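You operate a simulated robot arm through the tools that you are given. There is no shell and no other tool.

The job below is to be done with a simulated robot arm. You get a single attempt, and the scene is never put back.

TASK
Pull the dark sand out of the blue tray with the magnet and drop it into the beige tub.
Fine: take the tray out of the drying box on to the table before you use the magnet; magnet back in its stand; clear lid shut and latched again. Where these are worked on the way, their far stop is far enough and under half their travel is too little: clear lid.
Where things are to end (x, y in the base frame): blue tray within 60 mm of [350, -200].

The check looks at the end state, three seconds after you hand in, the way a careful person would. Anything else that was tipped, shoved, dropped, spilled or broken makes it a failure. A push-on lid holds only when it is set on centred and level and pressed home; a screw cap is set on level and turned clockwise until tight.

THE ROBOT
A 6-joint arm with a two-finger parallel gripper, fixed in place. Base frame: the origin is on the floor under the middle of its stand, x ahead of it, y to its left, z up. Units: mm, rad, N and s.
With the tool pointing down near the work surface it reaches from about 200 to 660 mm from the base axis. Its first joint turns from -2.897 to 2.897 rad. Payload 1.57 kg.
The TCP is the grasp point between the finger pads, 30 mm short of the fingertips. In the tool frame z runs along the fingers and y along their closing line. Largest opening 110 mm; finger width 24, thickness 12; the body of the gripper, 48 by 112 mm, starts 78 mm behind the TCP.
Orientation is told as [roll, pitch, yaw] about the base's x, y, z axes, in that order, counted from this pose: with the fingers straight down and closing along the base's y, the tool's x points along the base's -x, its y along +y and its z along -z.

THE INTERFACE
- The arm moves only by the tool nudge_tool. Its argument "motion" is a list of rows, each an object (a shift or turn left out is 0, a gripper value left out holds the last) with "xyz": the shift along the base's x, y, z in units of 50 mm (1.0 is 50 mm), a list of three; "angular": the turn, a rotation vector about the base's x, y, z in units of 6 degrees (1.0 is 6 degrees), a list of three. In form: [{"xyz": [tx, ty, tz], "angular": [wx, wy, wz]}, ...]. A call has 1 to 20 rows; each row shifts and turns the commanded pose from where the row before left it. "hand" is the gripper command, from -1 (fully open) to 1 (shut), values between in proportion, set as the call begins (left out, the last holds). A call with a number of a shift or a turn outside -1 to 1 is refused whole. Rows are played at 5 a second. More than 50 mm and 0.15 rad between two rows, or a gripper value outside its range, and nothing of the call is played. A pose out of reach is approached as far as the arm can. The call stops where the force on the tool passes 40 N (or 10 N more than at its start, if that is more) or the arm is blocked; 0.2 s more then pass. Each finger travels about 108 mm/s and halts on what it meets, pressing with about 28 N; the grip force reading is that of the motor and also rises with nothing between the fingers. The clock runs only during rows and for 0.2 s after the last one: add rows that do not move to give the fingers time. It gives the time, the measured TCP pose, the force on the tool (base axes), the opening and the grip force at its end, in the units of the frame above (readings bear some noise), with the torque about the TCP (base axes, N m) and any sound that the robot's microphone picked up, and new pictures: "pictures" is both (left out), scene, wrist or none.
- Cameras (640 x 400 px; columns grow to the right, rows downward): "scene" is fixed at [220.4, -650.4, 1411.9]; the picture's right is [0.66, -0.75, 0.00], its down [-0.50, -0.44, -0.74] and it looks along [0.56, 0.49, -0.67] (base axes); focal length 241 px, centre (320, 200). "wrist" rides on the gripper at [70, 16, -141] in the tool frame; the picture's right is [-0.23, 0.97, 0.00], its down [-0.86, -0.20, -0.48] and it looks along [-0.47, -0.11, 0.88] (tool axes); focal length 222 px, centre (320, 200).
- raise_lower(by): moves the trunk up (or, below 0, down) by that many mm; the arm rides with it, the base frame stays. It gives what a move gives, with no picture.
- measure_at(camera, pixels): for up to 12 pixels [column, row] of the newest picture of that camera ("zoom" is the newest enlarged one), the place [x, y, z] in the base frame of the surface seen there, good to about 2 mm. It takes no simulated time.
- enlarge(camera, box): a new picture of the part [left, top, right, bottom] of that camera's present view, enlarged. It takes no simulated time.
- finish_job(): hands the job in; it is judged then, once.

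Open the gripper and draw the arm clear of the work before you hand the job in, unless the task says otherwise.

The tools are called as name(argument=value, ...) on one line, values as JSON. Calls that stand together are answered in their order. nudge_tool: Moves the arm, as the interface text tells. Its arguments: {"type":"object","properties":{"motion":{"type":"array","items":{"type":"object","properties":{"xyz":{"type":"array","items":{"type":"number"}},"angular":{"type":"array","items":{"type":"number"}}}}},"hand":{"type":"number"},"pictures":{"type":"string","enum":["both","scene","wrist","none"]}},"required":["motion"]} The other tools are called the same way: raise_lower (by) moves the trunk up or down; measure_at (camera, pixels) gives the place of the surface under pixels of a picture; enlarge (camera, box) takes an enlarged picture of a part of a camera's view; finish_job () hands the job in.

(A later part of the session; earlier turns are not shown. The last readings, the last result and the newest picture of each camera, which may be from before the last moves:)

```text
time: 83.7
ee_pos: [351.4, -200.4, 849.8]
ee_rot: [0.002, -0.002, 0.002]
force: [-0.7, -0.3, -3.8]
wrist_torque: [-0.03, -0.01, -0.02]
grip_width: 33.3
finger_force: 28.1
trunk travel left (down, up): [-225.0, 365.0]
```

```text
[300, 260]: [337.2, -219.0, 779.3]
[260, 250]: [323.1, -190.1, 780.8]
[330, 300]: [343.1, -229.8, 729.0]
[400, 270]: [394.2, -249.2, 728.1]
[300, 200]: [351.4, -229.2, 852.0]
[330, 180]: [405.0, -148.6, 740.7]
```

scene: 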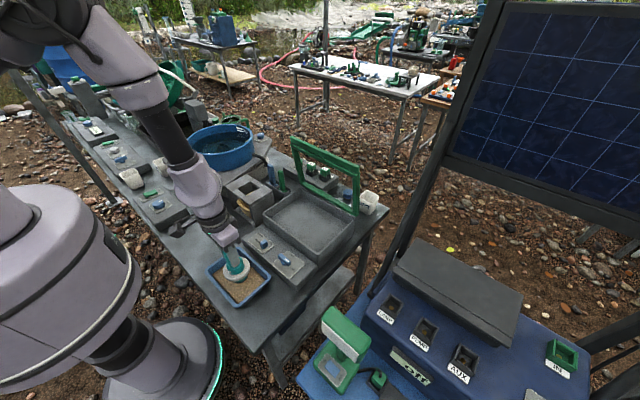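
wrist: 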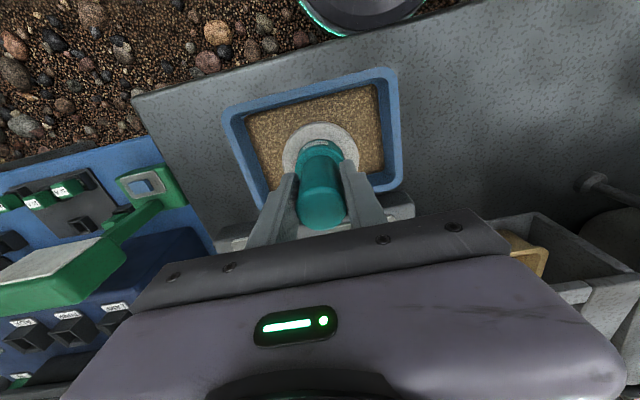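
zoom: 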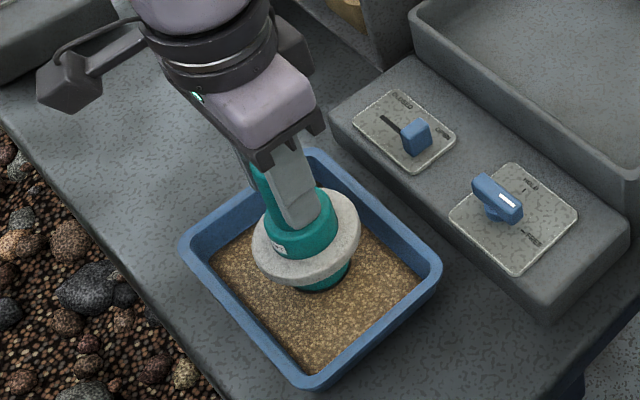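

The dark sand jumped to the magnet: the tray now shows only light sand. I raise the magnet smoothly and inspect it.

nudge_tool(motion=[{"xyz": [0, 0, 0.2]}, {"xyz": [0, 0, 0.35]}, {"xyz": [0, 0, 0.4]}, {"xyz": [0, 0, 0.4]}, {"xyz": [0, 0, 0.4]}, {"xyz": [0, 0, 0.4]}, {"xyz": [0, 0, 0.4]}, {"xyz": [0, 0, 0.3]}, {"xyz": [0, 0, 0.2]}, {"xyz": [0, 0, 0]}], pictures="both")

enlarge(camera="scene", box=[185, 190, 285, 310])

```text
time: 85.9
ee_pos: [349.9, -200.9, 1002.6]
ee_rot: [0.0, -0.001, 0.001]
force: [-0.8, 0.5, -2.4]
wrist_torque: [0.06, -0.01, 0.0]
grip_width: 33.4
finger_force: 28.2
trunk travel left (down, up): [-225.0, 365.0]
```

scene: 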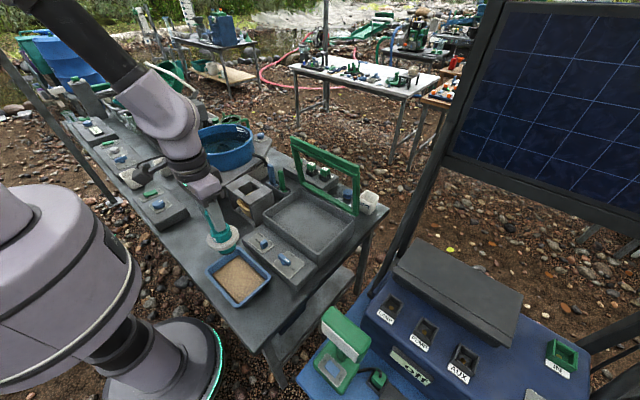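
wrist: 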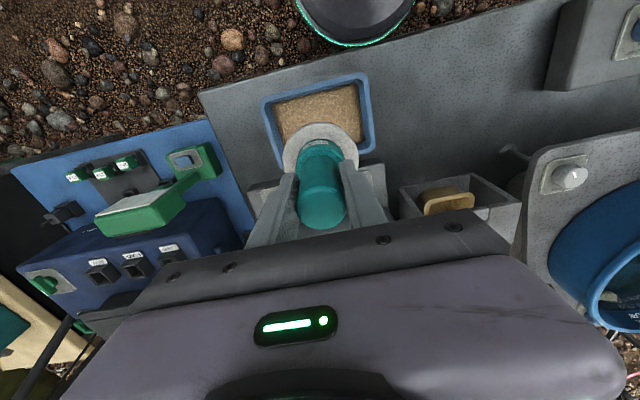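

```text
3.33 times, centred on (235, 250) of scene
```

zoom: 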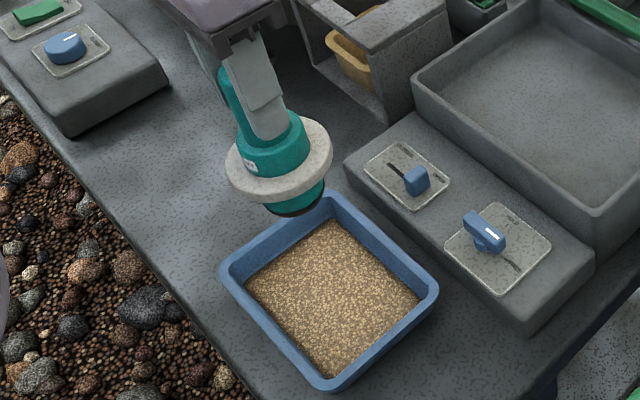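

Dark sand clings to the bottom face. I measure the ring and face again to see whether the ring shifted relative to the body.

enlarge(camera="scene", box=[200, 195, 250, 255])

measure_at(camera="zoom", pixels=[[180, 210], [240, 220], [200, 235], [250, 240], [250, 260], [250, 275], [250, 285], [250, 290], [220, 180], [230, 130], [300, 200], [260, 290]])

```text
6.67 times, centred on (225, 225) of scene
```

zoom: 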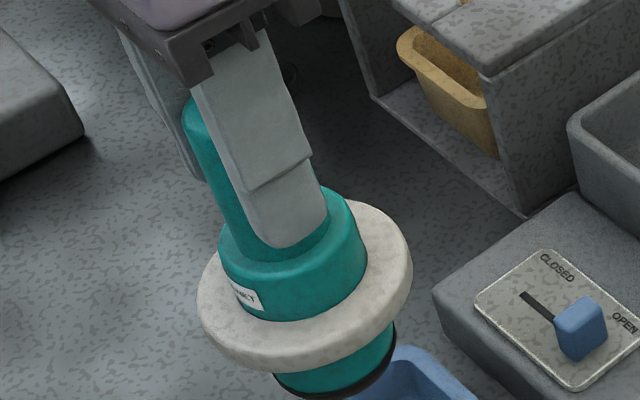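

```text
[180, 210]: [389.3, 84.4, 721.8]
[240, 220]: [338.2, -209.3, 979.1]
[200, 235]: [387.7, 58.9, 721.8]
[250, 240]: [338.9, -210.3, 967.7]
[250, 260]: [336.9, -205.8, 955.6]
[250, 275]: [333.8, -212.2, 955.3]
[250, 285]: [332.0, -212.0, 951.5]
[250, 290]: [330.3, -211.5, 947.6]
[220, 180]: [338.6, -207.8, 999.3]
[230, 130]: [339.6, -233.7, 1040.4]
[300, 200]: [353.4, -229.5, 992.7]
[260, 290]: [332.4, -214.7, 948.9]
```

The layer of dark sand sits on the face. The stand's square hole is right above the tub, so I measure the hole to lower the magnet there precisely.

enlarge(camera="scene", box=[218, 165, 290, 225])

measure_at(camera="zoom", pixels=[[150, 195], [185, 215], [215, 195], [235, 150], [290, 110], [300, 165], [350, 150], [260, 190], [200, 210], [230, 190], [280, 130], [320, 140]])

```text
6.67 times, centred on (254, 195) of scene
```

zoom: 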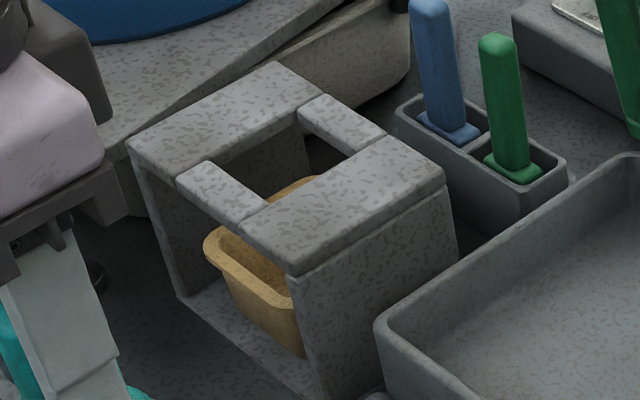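

```text
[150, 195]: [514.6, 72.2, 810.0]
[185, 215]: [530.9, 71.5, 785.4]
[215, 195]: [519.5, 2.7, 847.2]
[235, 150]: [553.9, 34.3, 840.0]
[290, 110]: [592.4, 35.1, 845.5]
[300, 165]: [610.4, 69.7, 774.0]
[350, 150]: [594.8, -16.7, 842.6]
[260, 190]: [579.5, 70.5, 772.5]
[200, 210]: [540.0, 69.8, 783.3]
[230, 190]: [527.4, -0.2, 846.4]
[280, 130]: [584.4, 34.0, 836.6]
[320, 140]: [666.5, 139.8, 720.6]
```

Hole spans x≈530–594, y≈−23–34, centred at (562, 5.5), with the tub rim at z≈780 below. I carry the magnet smoothly above it.

nudge_tool(motion=[{"xyz": [0.2, 0.2, 0.1]}, {"xyz": [0.35, 0.35, 0.1]}, {"xyz": [0.45, 0.45, 0.1]}, {"xyz": [0.5, 0.5, 0.1]}, {"xyz": [0.5, 0.5, 0]}, {"xyz": [0.5, 0.5, 0]}, {"xyz": [0.5, 0.5, 0]}, {"xyz": [0.45, 0.45, 0]}, {"xyz": [0.4, 0.35, 0]}, {"xyz": [0.25, 0.2, 0]}, {"xyz": [0.14, 0.14, 0]}, {"xyz": [0, 0, 0]}], pictures="both")

enlarge(camera="scene", box=[215, 130, 295, 220])

```text
time: 88.5
ee_pos: [562.0, 6.2, 1020.4]
ee_rot: [0.0, -0.001, 0.0]
force: [0.1, 0.1, -2.9]
wrist_torque: [0.04, 0.0, 0.03]
grip_width: 33.6
finger_force: 27.9
trunk travel left (down, up): [-225.0, 365.0]
```

scene: 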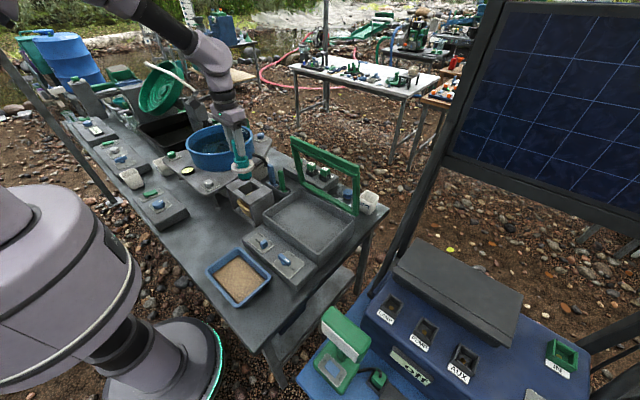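
wrist: 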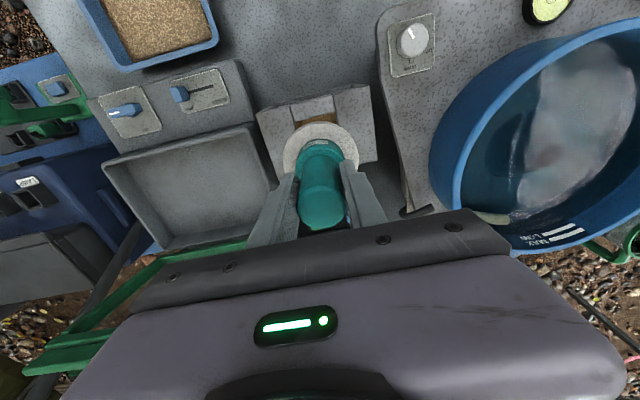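

```text
4.44 times, centred on (255, 175) of scene
```

zoom: 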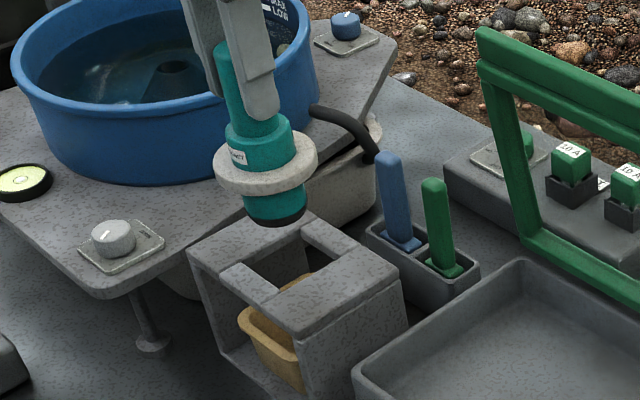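

The magnet is aligned above the hole (TCP 562.0, 6.2). I lower it 80 mm, stopping with the ring about 15 mm above the stand.

nudge_tool(motion=[{"xyz": [0, 0, -0.3]}, {"xyz": [0, 0, -0.4]}, {"xyz": [0, 0, -0.4]}, {"xyz": [0, 0, -0.3]}, {"xyz": [0, 0, -0.2]}, {"xyz": [0, 0, 0]}], pictures="both")

enlarge(camera="scene", box=[215, 130, 295, 220])

```text
time: 89.9
ee_pos: [562.7, 5.9, 942.4]
ee_rot: [-0.001, -0.003, 0.001]
force: [0.3, -0.9, -4.1]
wrist_torque: [0.03, 0.03, -0.03]
grip_width: 33.7
finger_force: 27.9
trunk travel left (down, up): [-225.0, 365.0]
```

scene: 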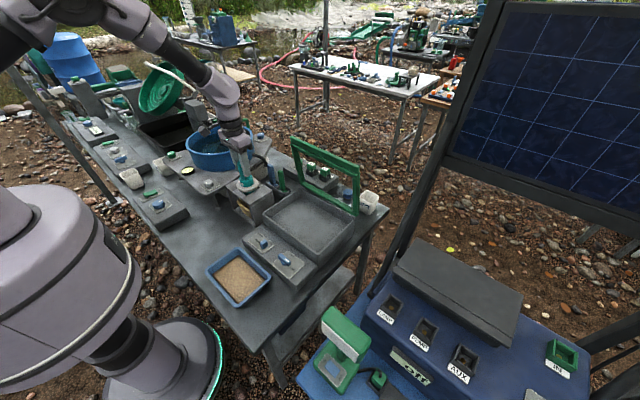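
wrist: 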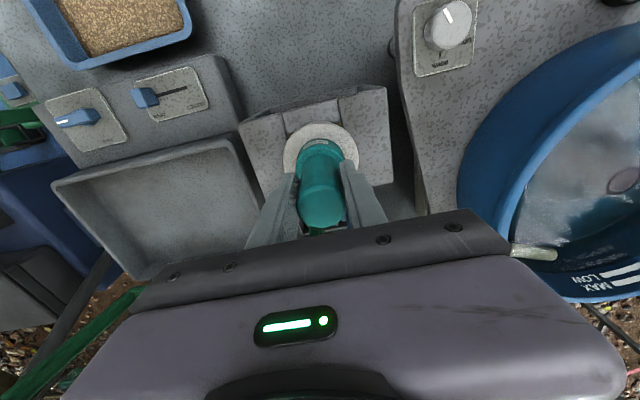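

```text
4.44 times, centred on (255, 175) of scene
```

zoom: 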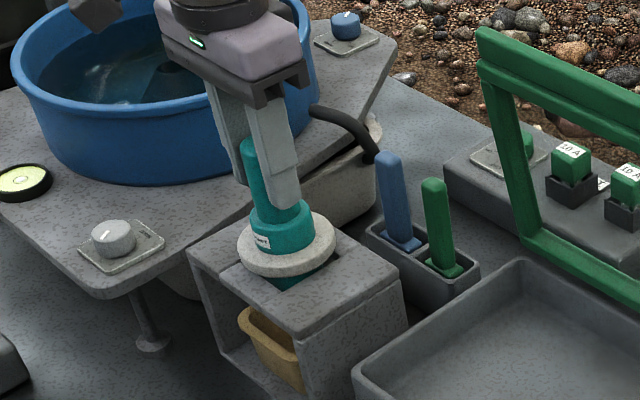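

It fits the hole. I lower the last 16 mm to seat the ring and watch force and the tub.

nudge_tool(motion=[{"xyz": [0, 0, -0.15]}, {"xyz": [0, 0, -0.12]}, {"xyz": [0, 0, -0.06]}, {"xyz": [0, 0, 0]}], pictures="both")

enlarge(camera="scene", box=[220, 160, 280, 220])

```text
time: 90.9
ee_pos: [561.8, 6.2, 925.7]
ee_rot: [-0.002, -0.005, 0.002]
force: [2.2, -1.0, 1.6]
wrist_torque: [-0.2, -0.08, 0.08]
grip_width: 33.2
finger_force: 27.9
trunk travel left (down, up): [-225.0, 365.0]
```

scene: 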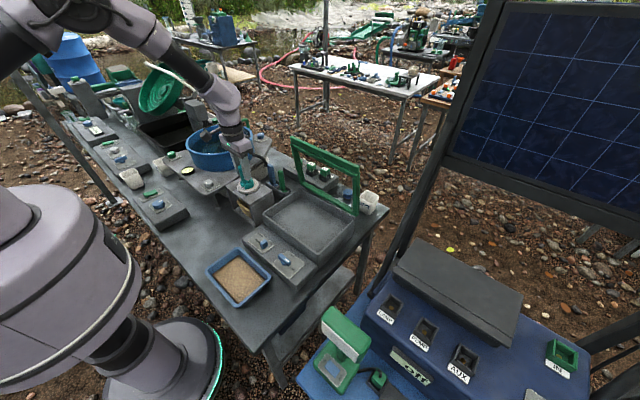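
wrist: 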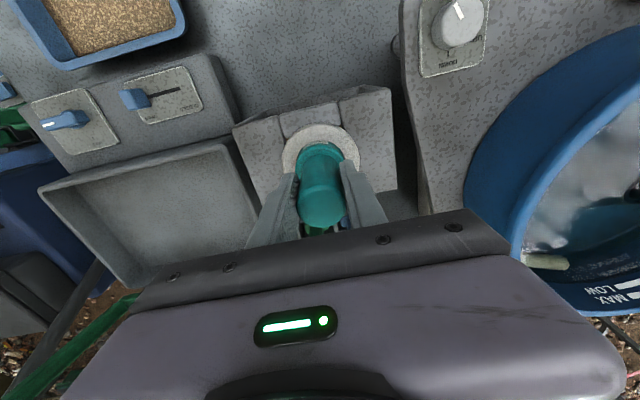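

```text
6.67 times, centred on (250, 190) of scene
```

zoom: 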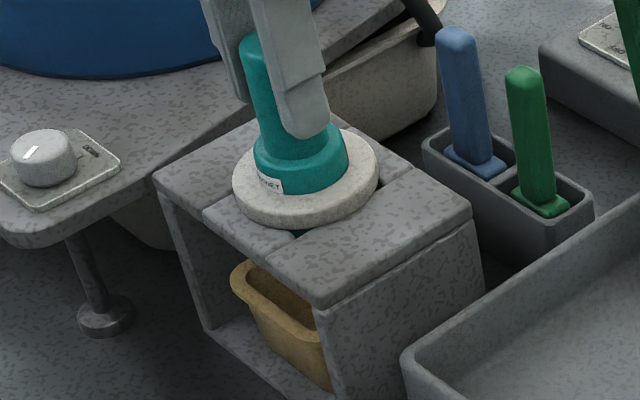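

Seated at TCP z 925.7 with little force. I press gently downward to learn whether the handle acts as a plunger.

nudge_tool(motion=[{"xyz": [0, 0, -0.03]}, {"xyz": [0, 0, -0.03]}, {"xyz": [0, 0, 0]}], pictures="none")

```text
time: 91.7
ee_pos: [562.1, 6.5, 922.5]
ee_rot: [0.0, -0.002, 0.0]
force: [-1.7, -0.6, 0.5]
wrist_torque: [-0.14, 0.01, -0.05]
grip_width: 33.3
finger_force: 28.3
trunk travel left (down, up): [-225.0, 365.0]
```

It moved 3 mm down with almost no force. I look closely at what moved relative to the ring.

nudge_tool(motion=[{"xyz": [0, 0, -0.05]}, {"xyz": [0, 0, -0.05]}, {"xyz": [0, 0, 0]}], pictures="both")

enlarge(camera="scene", box=[220, 160, 280, 220])

measure_at(camera="zoom", pixels=[[250, 45], [260, 60], [265, 160], [290, 165], [270, 185], [280, 210], [250, 190], [340, 165], [240, 210], [370, 180]])

```text
time: 92.5
ee_pos: [561.2, 5.8, 917.9]
ee_rot: [0.0, -0.001, 0.0]
force: [-1.5, -1.2, 3.9]
wrist_torque: [-0.25, 0.09, -0.07]
grip_width: 33.2
finger_force: 28.1
trunk travel left (down, up): [-225.0, 365.0]
```

scene: 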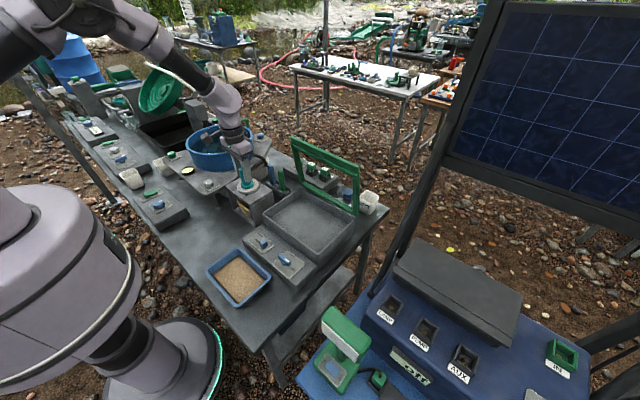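
wrist: 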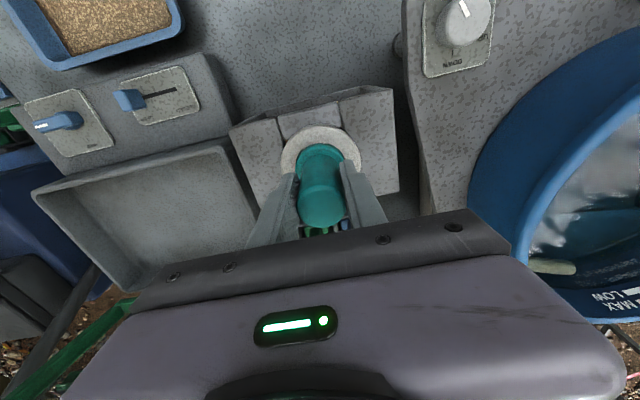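

```text
6.67 times, centred on (250, 190) of scene
```

zoom: 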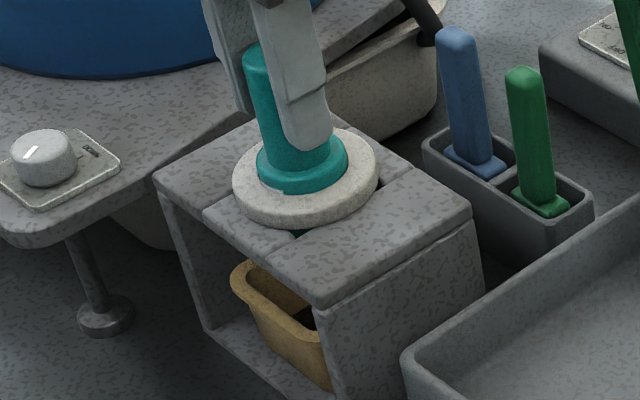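

```text
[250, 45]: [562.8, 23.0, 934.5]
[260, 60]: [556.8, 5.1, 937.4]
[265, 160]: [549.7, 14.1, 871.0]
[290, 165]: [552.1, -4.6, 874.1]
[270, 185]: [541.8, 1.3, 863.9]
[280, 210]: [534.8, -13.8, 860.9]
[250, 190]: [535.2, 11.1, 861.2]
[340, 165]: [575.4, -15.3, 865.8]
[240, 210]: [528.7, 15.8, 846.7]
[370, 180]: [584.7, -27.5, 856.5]
```

The body slid down through the ring by 8 mm, and a dark patch now shows in the tub near (303,312) of the zoom. I zoom on the tub.

enlarge(camera="scene", box=[235, 192, 260, 220])

measure_at(camera="zoom", pixels=[[280, 150], [300, 200], [340, 230], [380, 220], [400, 240], [250, 130], [330, 180], [360, 200]])

```text
14.29 times, centred on (248, 206) of scene
```

zoom: 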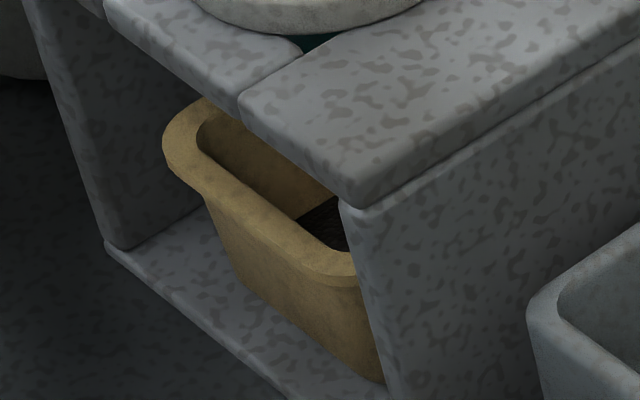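

```text
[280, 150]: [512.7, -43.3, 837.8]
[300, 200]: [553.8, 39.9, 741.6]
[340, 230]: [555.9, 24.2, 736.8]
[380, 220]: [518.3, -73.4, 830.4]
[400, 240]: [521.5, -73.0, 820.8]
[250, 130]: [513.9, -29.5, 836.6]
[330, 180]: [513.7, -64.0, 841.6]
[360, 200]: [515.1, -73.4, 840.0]
```

Dark sand now lies in the tub (z≈737), so pressing the body through the ring releases it. I press a few mm further to make sure all is stripped, watching force.

nudge_tool(motion=[{"xyz": [0, 0, -0.06]}, {"xyz": [0, 0, -0.06]}, {"xyz": [0, 0, 0]}, {"xyz": [0, 0, 0]}], pictures="scene")

enlarge(camera="scene", box=[225, 165, 275, 220])

```text
time: 93.5
ee_pos: [562.6, 6.9, 911.4]
ee_rot: [0.001, -0.001, -0.001]
force: [-1.4, -0.5, 3.9]
wrist_torque: [-0.21, 0.08, -0.05]
grip_width: 33.3
finger_force: 27.9
trunk travel left (down, up): [-225.0, 365.0]
```

scene: 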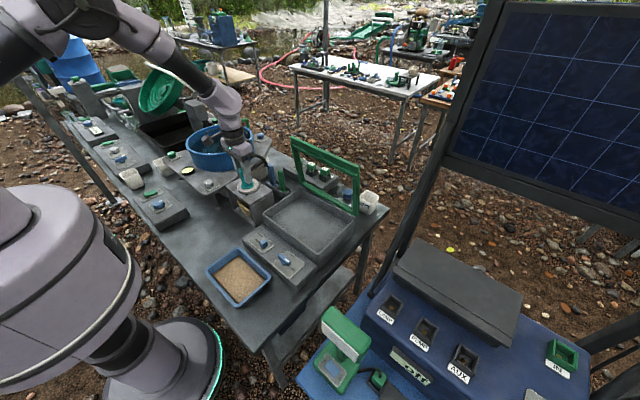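

```text
7.27 times, centred on (250, 192) of scene
```

zoom: 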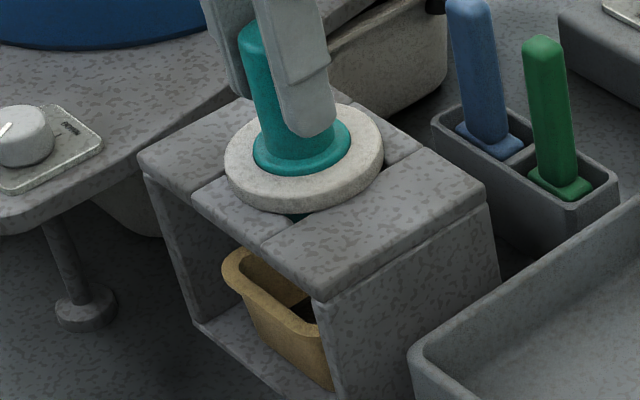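

Travel continues with just ~4 N of spring force. I now lift the magnet clear to check whether any dark sand remains on its face.

nudge_tool(motion=[{"xyz": [0, 0, 0.15]}, {"xyz": [0, 0, 0.2]}, {"xyz": [0, 0, 0.3]}, {"xyz": [0, 0, 0.4]}, {"xyz": [0, 0, 0.4]}, {"xyz": [0, 0, 0.4]}, {"xyz": [0, 0, 0.3]}, {"xyz": [0, 0, 0]}], pictures="both")

enlarge(camera="scene", box=[225, 140, 285, 220])

enlarge(camera="scene", box=[232, 178, 272, 220])

```text
time: 95.3
ee_pos: [561.1, 5.3, 1020.1]
ee_rot: [0.0, 0.0, 0.0]
force: [-0.6, -0.9, -2.5]
wrist_torque: [-0.03, 0.0, -0.01]
grip_width: 33.2
finger_force: 27.8
trunk travel left (down, up): [-225.0, 365.0]
```

scene: 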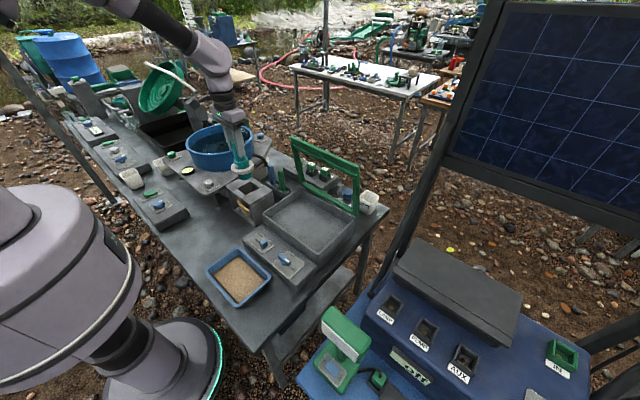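
wrist: 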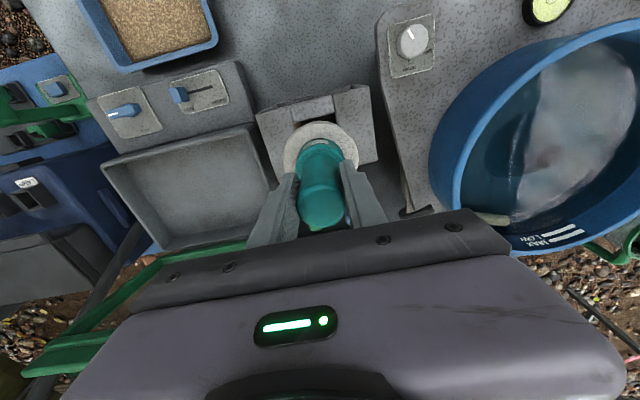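

```text
5.00 times, centred on (255, 180) of scene
```

zoom: 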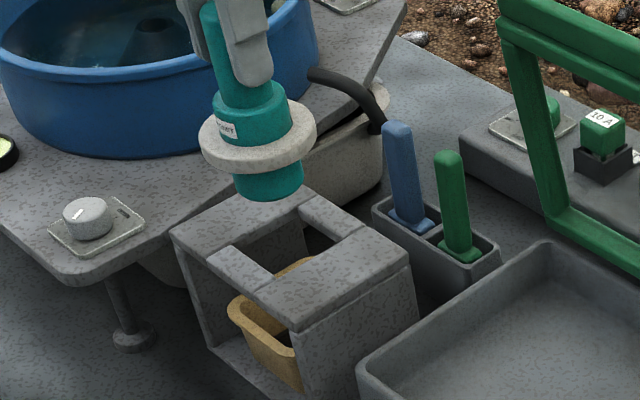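

```text
9.52 times, centred on (252, 199) of scene
```

zoom: 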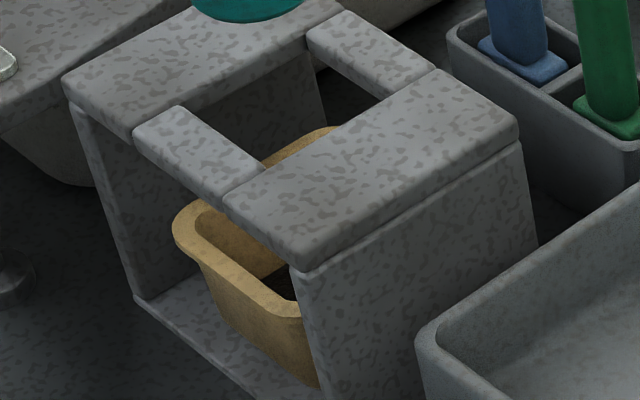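

The magnet's face is clean and the sand is in the tub. I check the tray for leftover dark sand before putting the magnet back.

enlarge(camera="scene", box=[200, 240, 280, 315])

enlarge(camera="wrist", box=[70, 0, 230, 80])

```text
5.33 times, centred on (240, 278) of scene
```

zoom: 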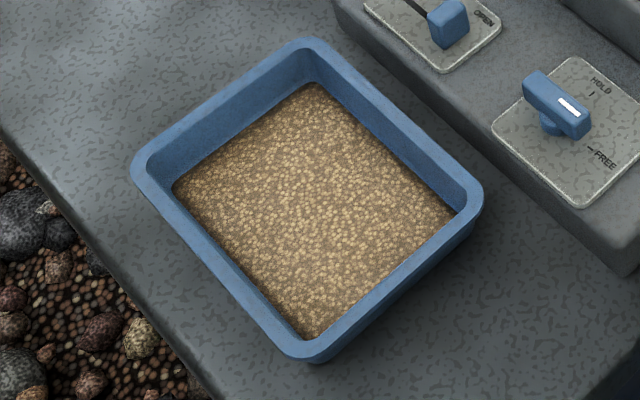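

```text
4.00 times, centred on (150, 40) of wrist
```

zoom: 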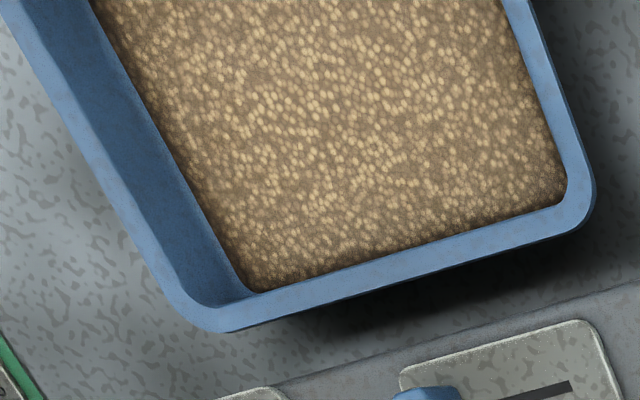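

Only light sand is visible, but to be sure no dark grains remain I make a second pass over the tray with the clean magnet.

nudge_tool(motion=[{"xyz": [-0.3, -0.3, 0]}, {"xyz": [-0.5, -0.5, 0]}, {"xyz": [-0.6, -0.6, -0.1]}, {"xyz": [-0.6, -0.6, -0.1]}, {"xyz": [-0.6, -0.6, -0.1]}, {"xyz": [-0.6, -0.6, -0.2]}, {"xyz": [-0.5, -0.5, -0.3]}, {"xyz": [-0.4, -0.35, -0.4]}, {"xyz": [-0.12, -0.06, -0.4]}, {"xyz": [0, 0, -0.6]}, {"xyz": [0, 0, -0.6]}, {"xyz": [0, 0, -0.5]}, {"xyz": [0, 0, -0.1]}, {"xyz": [0, 0, 0]}, {"xyz": [0, 0, 0]}], pictures="both")

enlarge(camera="scene", box=[200, 230, 280, 315])

```text
time: 98.5
ee_pos: [351.9, -198.5, 851.8]
ee_rot: [0.0, -0.002, -0.001]
force: [0.4, 0.0, -2.4]
wrist_torque: [-0.04, 0.03, 0.01]
grip_width: 33.6
finger_force: 27.5
trunk travel left (down, up): [-225.0, 365.0]
```

scene: 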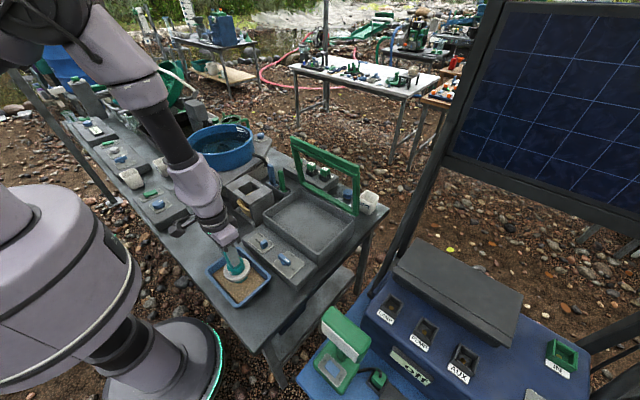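
wrist: 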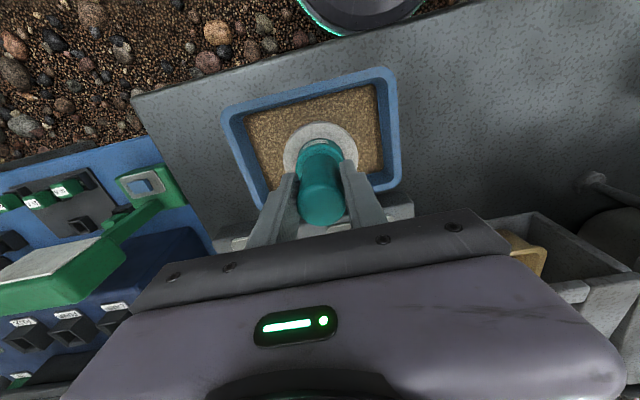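

```text
4.71 times, centred on (240, 272) of scene
```

zoom: 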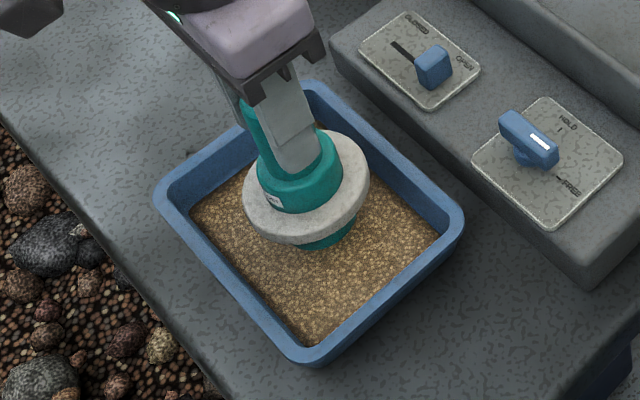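

I lower 6 mm more (face about 4 mm above the grains) and sweep gently over the whole tray without touching the walls.

nudge_tool(motion=[{"xyz": [0, 0, -0.11]}, {"xyz": [0, -0.45, 0]}, {"xyz": [0, -0.4, 0]}, {"xyz": [0.4, 0, 0]}, {"xyz": [0, 0.6, 0]}, {"xyz": [0, 0.6, 0]}, {"xyz": [0, 0.5, 0]}, {"xyz": [-0.4, 0, 0]}, {"xyz": [-0.4, 0, 0]}, {"xyz": [0, -0.6, 0]}, {"xyz": [0, -0.6, 0]}, {"xyz": [0, -0.5, 0]}, {"xyz": [0.4, 0, 0]}, {"xyz": [0, 0.45, 0]}, {"xyz": [0, 0.4, 0]}, {"xyz": [0, 0, 0]}], pictures="both")

enlarge(camera="scene", box=[200, 230, 280, 315])

```text
time: 101.9
ee_pos: [350.1, -199.9, 845.1]
ee_rot: [0.001, 0.0, 0.002]
force: [0.5, -2.1, 3.7]
wrist_torque: [-0.29, -0.23, -0.05]
grip_width: 33.4
finger_force: 27.9
trunk travel left (down, up): [-225.0, 365.0]
```

scene: 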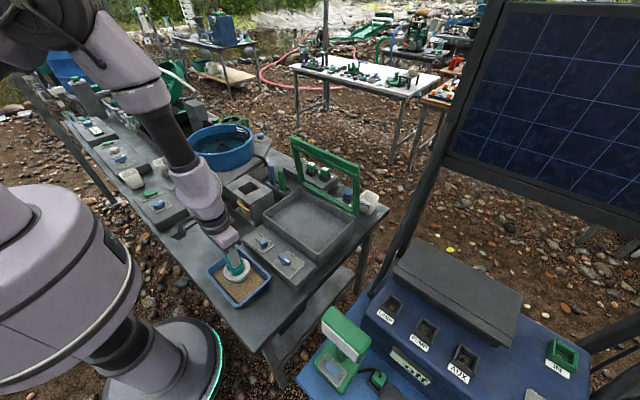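
wrist: 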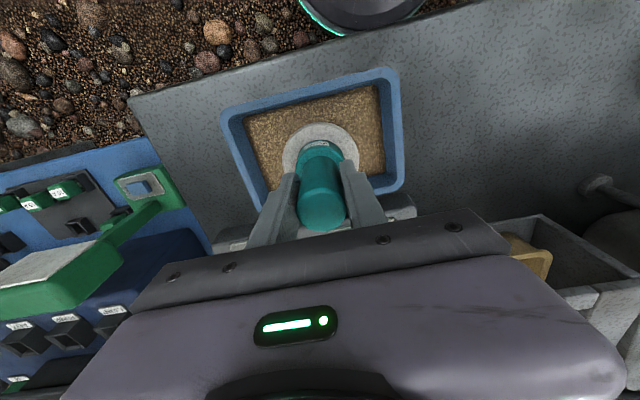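

```text
4.71 times, centred on (240, 272) of scene
```

zoom: 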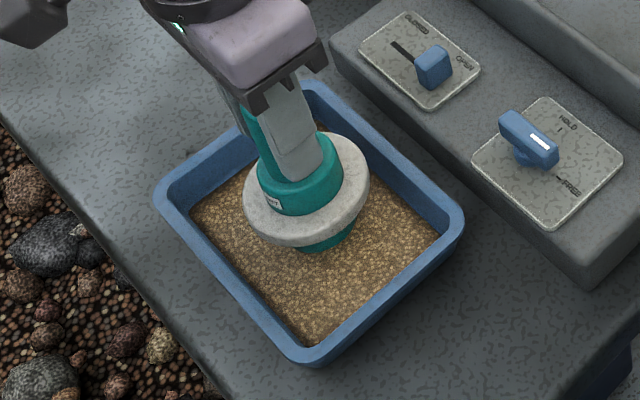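

The face brushed the bed lightly (+3.7 N) and nothing darker appeared; the tray hasn't shifted. I lift and check the face.

nudge_tool(motion=[{"xyz": [0, 0, 0.15]}, {"xyz": [0, 0, 0.35]}, {"xyz": [0, 0, 0.4]}, {"xyz": [0, 0, 0.4]}, {"xyz": [0, 0, 0.4]}, {"xyz": [0, 0, 0.4]}, {"xyz": [0, 0, 0.4]}, {"xyz": [0, 0, 0.4]}, {"xyz": [0, 0, 0.3]}, {"xyz": [0, 0, 0]}], pictures="both")

enlarge(camera="scene", box=[190, 190, 290, 315])

```text
time: 104.1
ee_pos: [352.2, -199.6, 1004.3]
ee_rot: [0.0, -0.002, 0.001]
force: [-0.2, -0.1, -2.2]
wrist_torque: [-0.04, 0.02, -0.02]
grip_width: 33.5
finger_force: 27.8
trunk travel left (down, up): [-225.0, 365.0]
```

scene: 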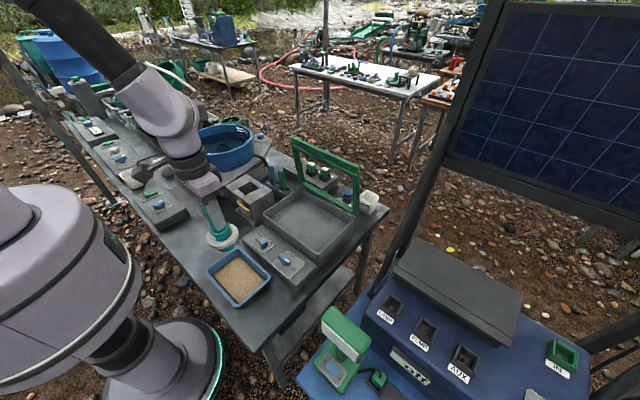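
wrist: 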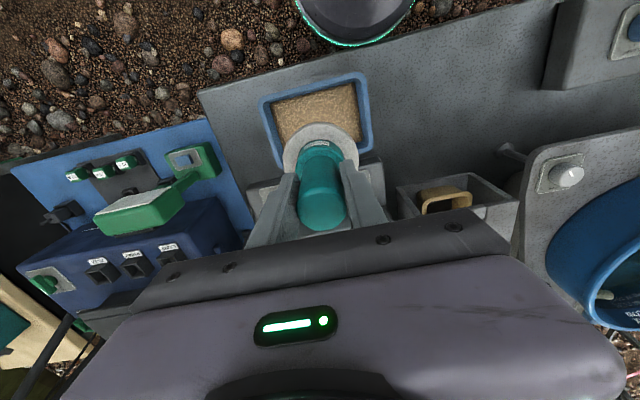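

```text
3.20 times, centred on (240, 252) of scene
```

zoom: 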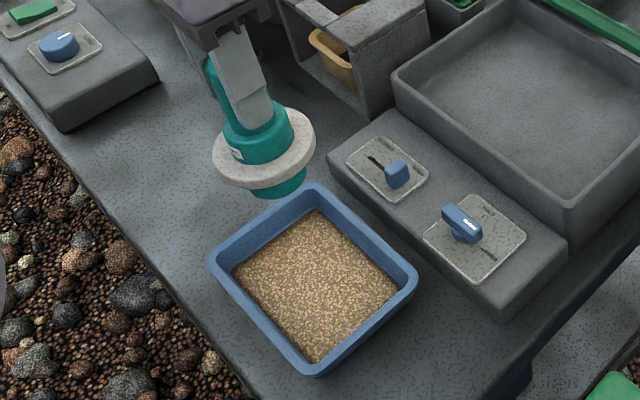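

The face is clean, so everything was taken the first time. I carry the magnet back above its stand.

nudge_tool(motion=[{"xyz": [0.2, 0.2, 0.1]}, {"xyz": [0.35, 0.35, 0.1]}, {"xyz": [0.45, 0.45, 0.1]}, {"xyz": [0.5, 0.5, 0]}, {"xyz": [0.5, 0.5, 0]}, {"xyz": [0.5, 0.5, 0]}, {"xyz": [0.5, 0.5, 0]}, {"xyz": [0.45, 0.45, 0]}, {"xyz": [0.4, 0.35, 0]}, {"xyz": [0.25, 0.2, 0]}, {"xyz": [0.12, 0.12, 0]}, {"xyz": [0, 0, 0]}], pictures="none")

nudge_tool(motion=[{"xyz": [0, 0, -0.3]}, {"xyz": [0, 0, -0.4]}, {"xyz": [0, 0, -0.4]}, {"xyz": [0, 0, -0.3]}, {"xyz": [0, 0, -0.1]}, {"xyz": [0, 0, 0]}], pictures="both")

enlarge(camera="scene", box=[220, 150, 280, 220])

```text
time: 106.7
ee_pos: [561.3, 8.4, 1018.9]
ee_rot: [0.0, -0.001, -0.001]
force: [0.4, -0.1, -3.1]
wrist_torque: [-0.03, 0.0, -0.01]
grip_width: 33.3
finger_force: 28.2
trunk travel left (down, up): [-225.0, 365.0]
```

```text
time: 108.1
ee_pos: [561.7, 7.4, 943.4]
ee_rot: [0.0, -0.002, 0.001]
force: [-1.0, 0.6, -2.2]
wrist_torque: [-0.04, 0.0, 0.03]
grip_width: 33.3
finger_force: 28.3
trunk travel left (down, up): [-225.0, 365.0]
```

scene: 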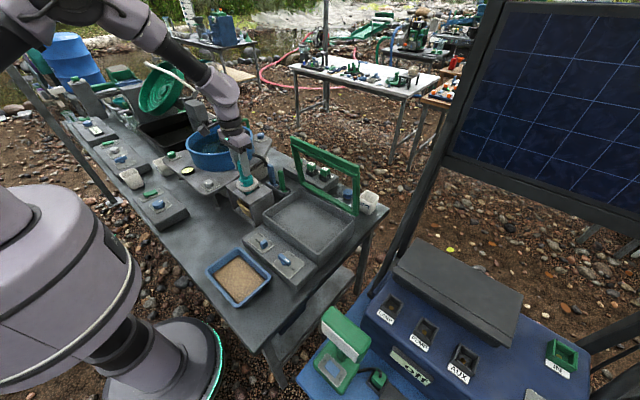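
wrist: 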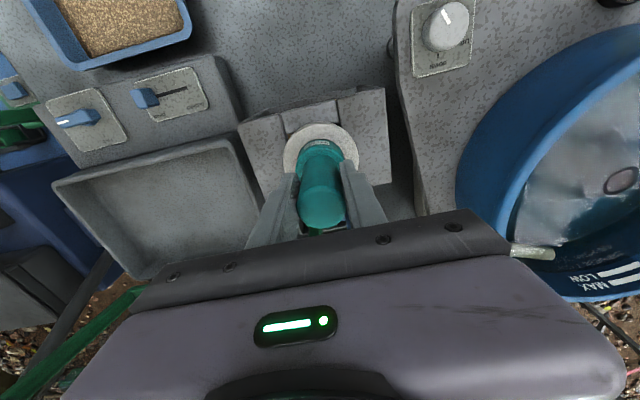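

```text
5.71 times, centred on (250, 185) of scene
```

zoom: 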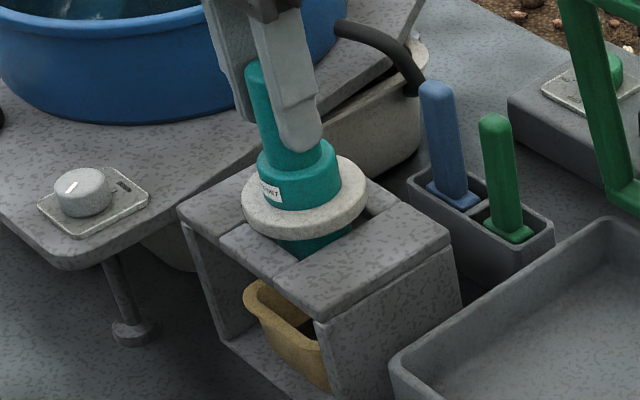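

Aligned over the hole. I shift −1 mm in y, lower 17 mm to seat the ring, then let go.

nudge_tool(motion=[{"xyz": [0, -0.02, -0.15]}, {"xyz": [0, 0, -0.12]}, {"xyz": [0, 0, -0.07]}, {"xyz": [0, 0, 0]}], pictures="none")

nudge_tool(motion=[{"xyz": [0, 0, 0]}, {"xyz": [0, 0, 0]}, {"xyz": [0, 0, 0]}], hand=-0.2, pictures="both")

enlarge(camera="scene", box=[220, 150, 280, 220])

```text
time: 109.1
ee_pos: [562.3, 6.7, 925.9]
ee_rot: [0.0, -0.003, -0.001]
force: [0.2, -1.4, 3.2]
wrist_torque: [-0.26, -0.17, -0.09]
grip_width: 33.2
finger_force: 28.2
trunk travel left (down, up): [-225.0, 365.0]
```

```text
time: 109.9
ee_pos: [562.2, 4.8, 924.7]
ee_rot: [0.0, -0.003, -0.002]
force: [-0.6, -0.7, -0.3]
wrist_torque: [-0.01, 0.01, 0.0]
grip_width: 66.1
finger_force: 0.1
trunk travel left (down, up): [-225.0, 365.0]
```

scene: 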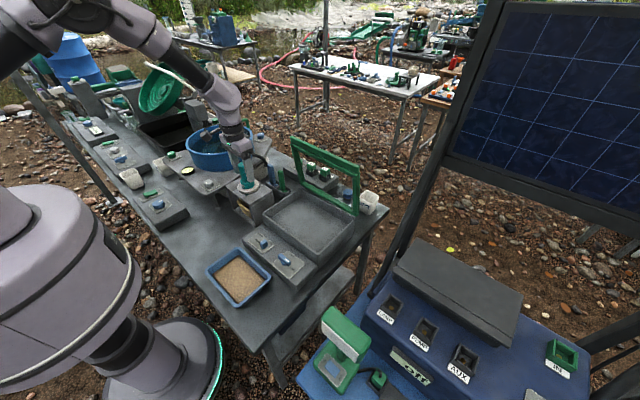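
wrist: 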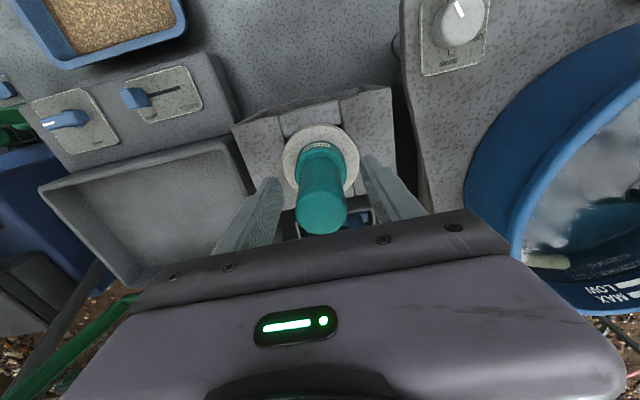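

```text
5.71 times, centred on (250, 185) of scene
```

zoom: 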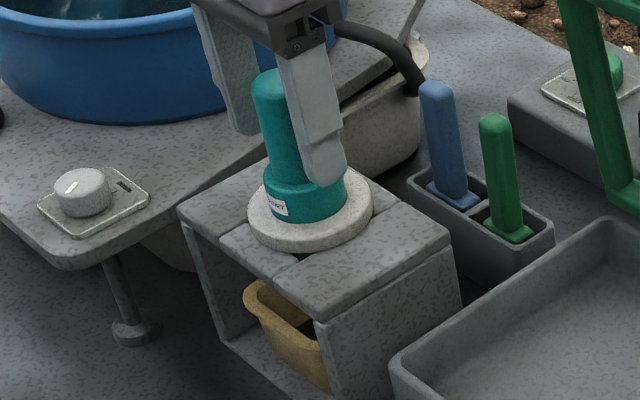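

The magnet stands upright in its seat. I raise the open hand straight up, well clear of the handle.

nudge_tool(motion=[{"xyz": [0, 0, 0.3]}, {"xyz": [0, 0, 0.6]}, {"xyz": [0, 0, 0.8]}, {"xyz": [0, 0, 0.9]}, {"xyz": [-0.5, -0.5, 0.4]}, {"xyz": [-0.6, -0.6, 0]}, {"xyz": [-0.5, -0.6, 0]}, {"xyz": [0, 0, 0]}], hand=-0.2, pictures="both")

enlarge(camera="scene", box=[220, 150, 280, 220])

```text
time: 111.7
ee_pos: [482.2, -78.4, 1078.8]
ee_rot: [0.0, -0.002, 0.002]
force: [-0.3, 0.1, -0.3]
wrist_torque: [0.02, 0.0, 0.0]
grip_width: 65.9
finger_force: 0.0
trunk travel left (down, up): [-225.0, 365.0]
```

scene: 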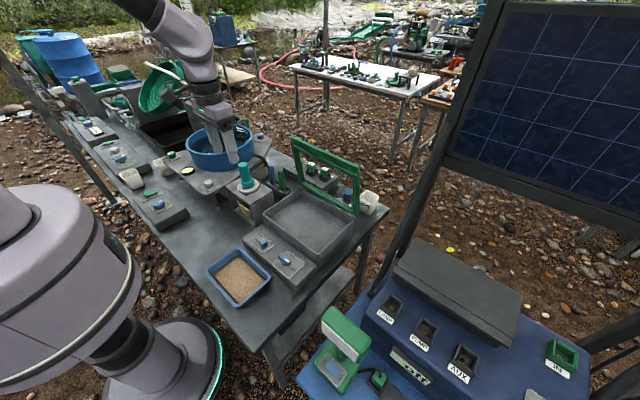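
wrist: 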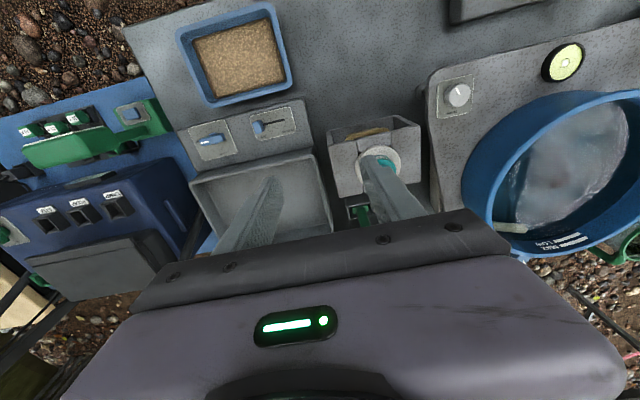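

```text
5.71 times, centred on (250, 185) of scene
```

zoom: 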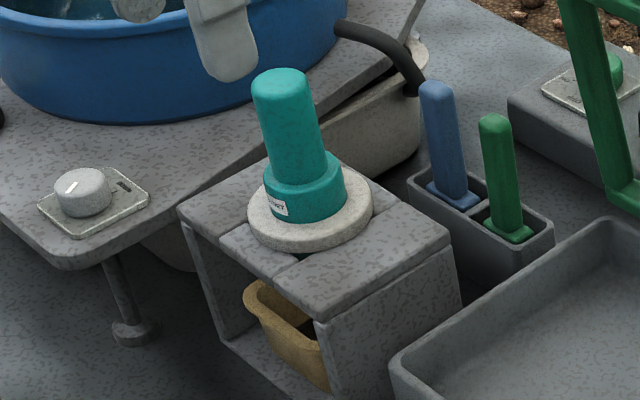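

The magnet is home. To close the lid I'll hook its lip from the far side with a 45°-inclined open hand, then pinch and lower it. First I turn to yaw −90° and pitch the tool.

nudge_tool(motion=[{"xyz": [0, -0.21, 0], "angular": [0, 0, -1]}, {"xyz": [0, -0.21, 0], "angular": [0, 0, -1]}, {"xyz": [0, -0.21, 0], "angular": [0, 0, -1]}, {"xyz": [0, -0.21, 0], "angular": [0, 0, -1]}, {"xyz": [0, -0.21, 0], "angular": [0, 0, -1]}, {"xyz": [0, -0.21, 0], "angular": [0, 0, -1]}, {"xyz": [0, -0.21, 0], "angular": [0, 0, -1]}, {"xyz": [0, -0.21, 0], "angular": [0, 0, -1]}, {"xyz": [0, -0.21, 0], "angular": [0, 0, -1]}, {"xyz": [0, -0.21, 0], "angular": [0, 0, -1]}, {"xyz": [0, -0.21, 0], "angular": [0, 0, -1]}, {"xyz": [0, -0.21, 0], "angular": [0, 0, -1]}, {"xyz": [0, -0.21, 0], "angular": [0, 0, -1]}, {"xyz": [0, -0.21, 0], "angular": [0, 0, -1]}, {"xyz": [0, -0.21, 0], "angular": [0, 0, -1]}, {"xyz": [0, 0, 0]}], hand=-0.455, pictures="none")

nudge_tool(motion=[{"angular": [0, -1, 0]}, {"angular": [0, -1, 0]}, {"angular": [0, -1, 0]}, {"angular": [0, -1, 0]}, {"angular": [0, -1, 0]}, {"angular": [0, -1, 0]}, {"angular": [0, -1, 0]}, {"angular": [0, -0.5, 0]}, {"xyz": [0, 0, 0]}], pictures="both")

```text
time: 115.1
ee_pos: [481.5, -235.6, 1076.1]
ee_rot: [-0.001, -0.003, -1.572]
force: [0.8, -0.9, -0.5]
wrist_torque: [-0.02, 0.02, 0.05]
grip_width: 80.2
finger_force: 0.1
trunk travel left (down, up): [-225.0, 365.0]
```

```text
time: 117.1
ee_pos: [481.3, -235.9, 1076.6]
ee_rot: [0.785, -0.003, -1.571]
force: [0.4, 0.6, -0.7]
wrist_torque: [0.0, -0.01, 0.02]
grip_width: 80.2
finger_force: 0.1
trunk travel left (down, up): [-225.0, 365.0]
```

scene: 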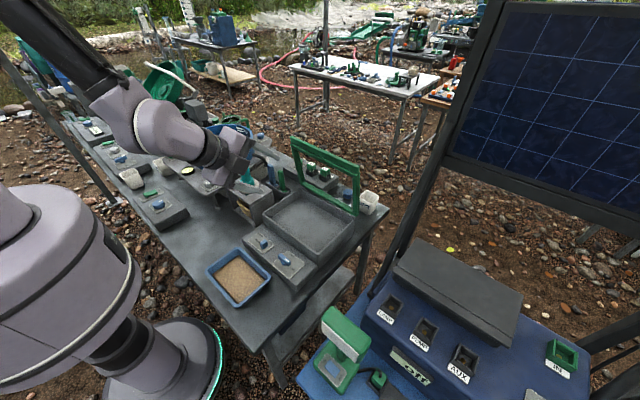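
wrist: 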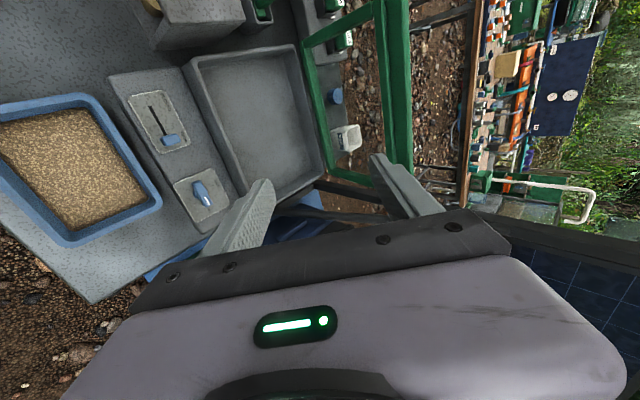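

Pose reached. I re-measure the lip's top edge at the right of the view, then advance toward it.

measure_at(camera="wrist", pixels=[[385, 60], [400, 60], [410, 60], [395, 130], [405, 150], [411, 160], [380, 30]])

nudge_tool(motion=[{"xyz": [0.7, 0, 0]}, {"xyz": [0.75, 0, 0]}, {"xyz": [0.75, 0, 0]}, {"xyz": [0.72, 0, 0]}, {"xyz": [0, 0, 0]}], pictures="both")

measure_at(camera="wrist", pixels=[[300, 60], [320, 60], [340, 60], [320, 120], [330, 120], [345, 130], [350, 30]])

```text
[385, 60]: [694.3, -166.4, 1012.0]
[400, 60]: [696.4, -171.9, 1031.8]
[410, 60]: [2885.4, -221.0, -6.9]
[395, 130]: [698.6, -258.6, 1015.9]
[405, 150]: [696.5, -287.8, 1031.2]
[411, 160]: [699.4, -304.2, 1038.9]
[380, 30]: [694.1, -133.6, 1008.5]
```

```text
time: 118.3
ee_pos: [630.8, -237.9, 1077.5]
ee_rot: [0.786, -0.002, -1.573]
force: [0.1, -1.1, -0.1]
wrist_torque: [-0.01, -0.02, -0.02]
grip_width: 80.3
finger_force: 0.0
trunk travel left (down, up): [-225.0, 365.0]
```

scene: 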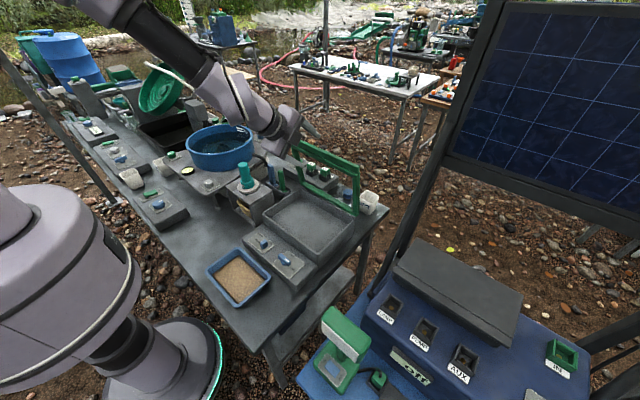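
wrist: 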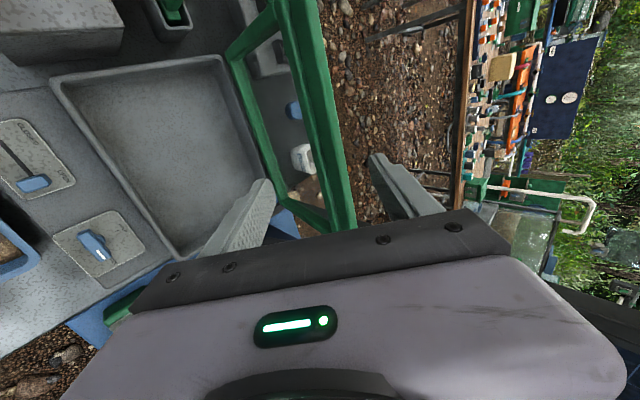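

```text
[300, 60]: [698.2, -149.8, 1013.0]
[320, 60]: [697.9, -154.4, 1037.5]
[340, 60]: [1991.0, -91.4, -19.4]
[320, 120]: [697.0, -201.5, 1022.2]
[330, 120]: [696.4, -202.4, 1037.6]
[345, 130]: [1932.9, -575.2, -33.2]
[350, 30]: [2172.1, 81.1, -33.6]
```

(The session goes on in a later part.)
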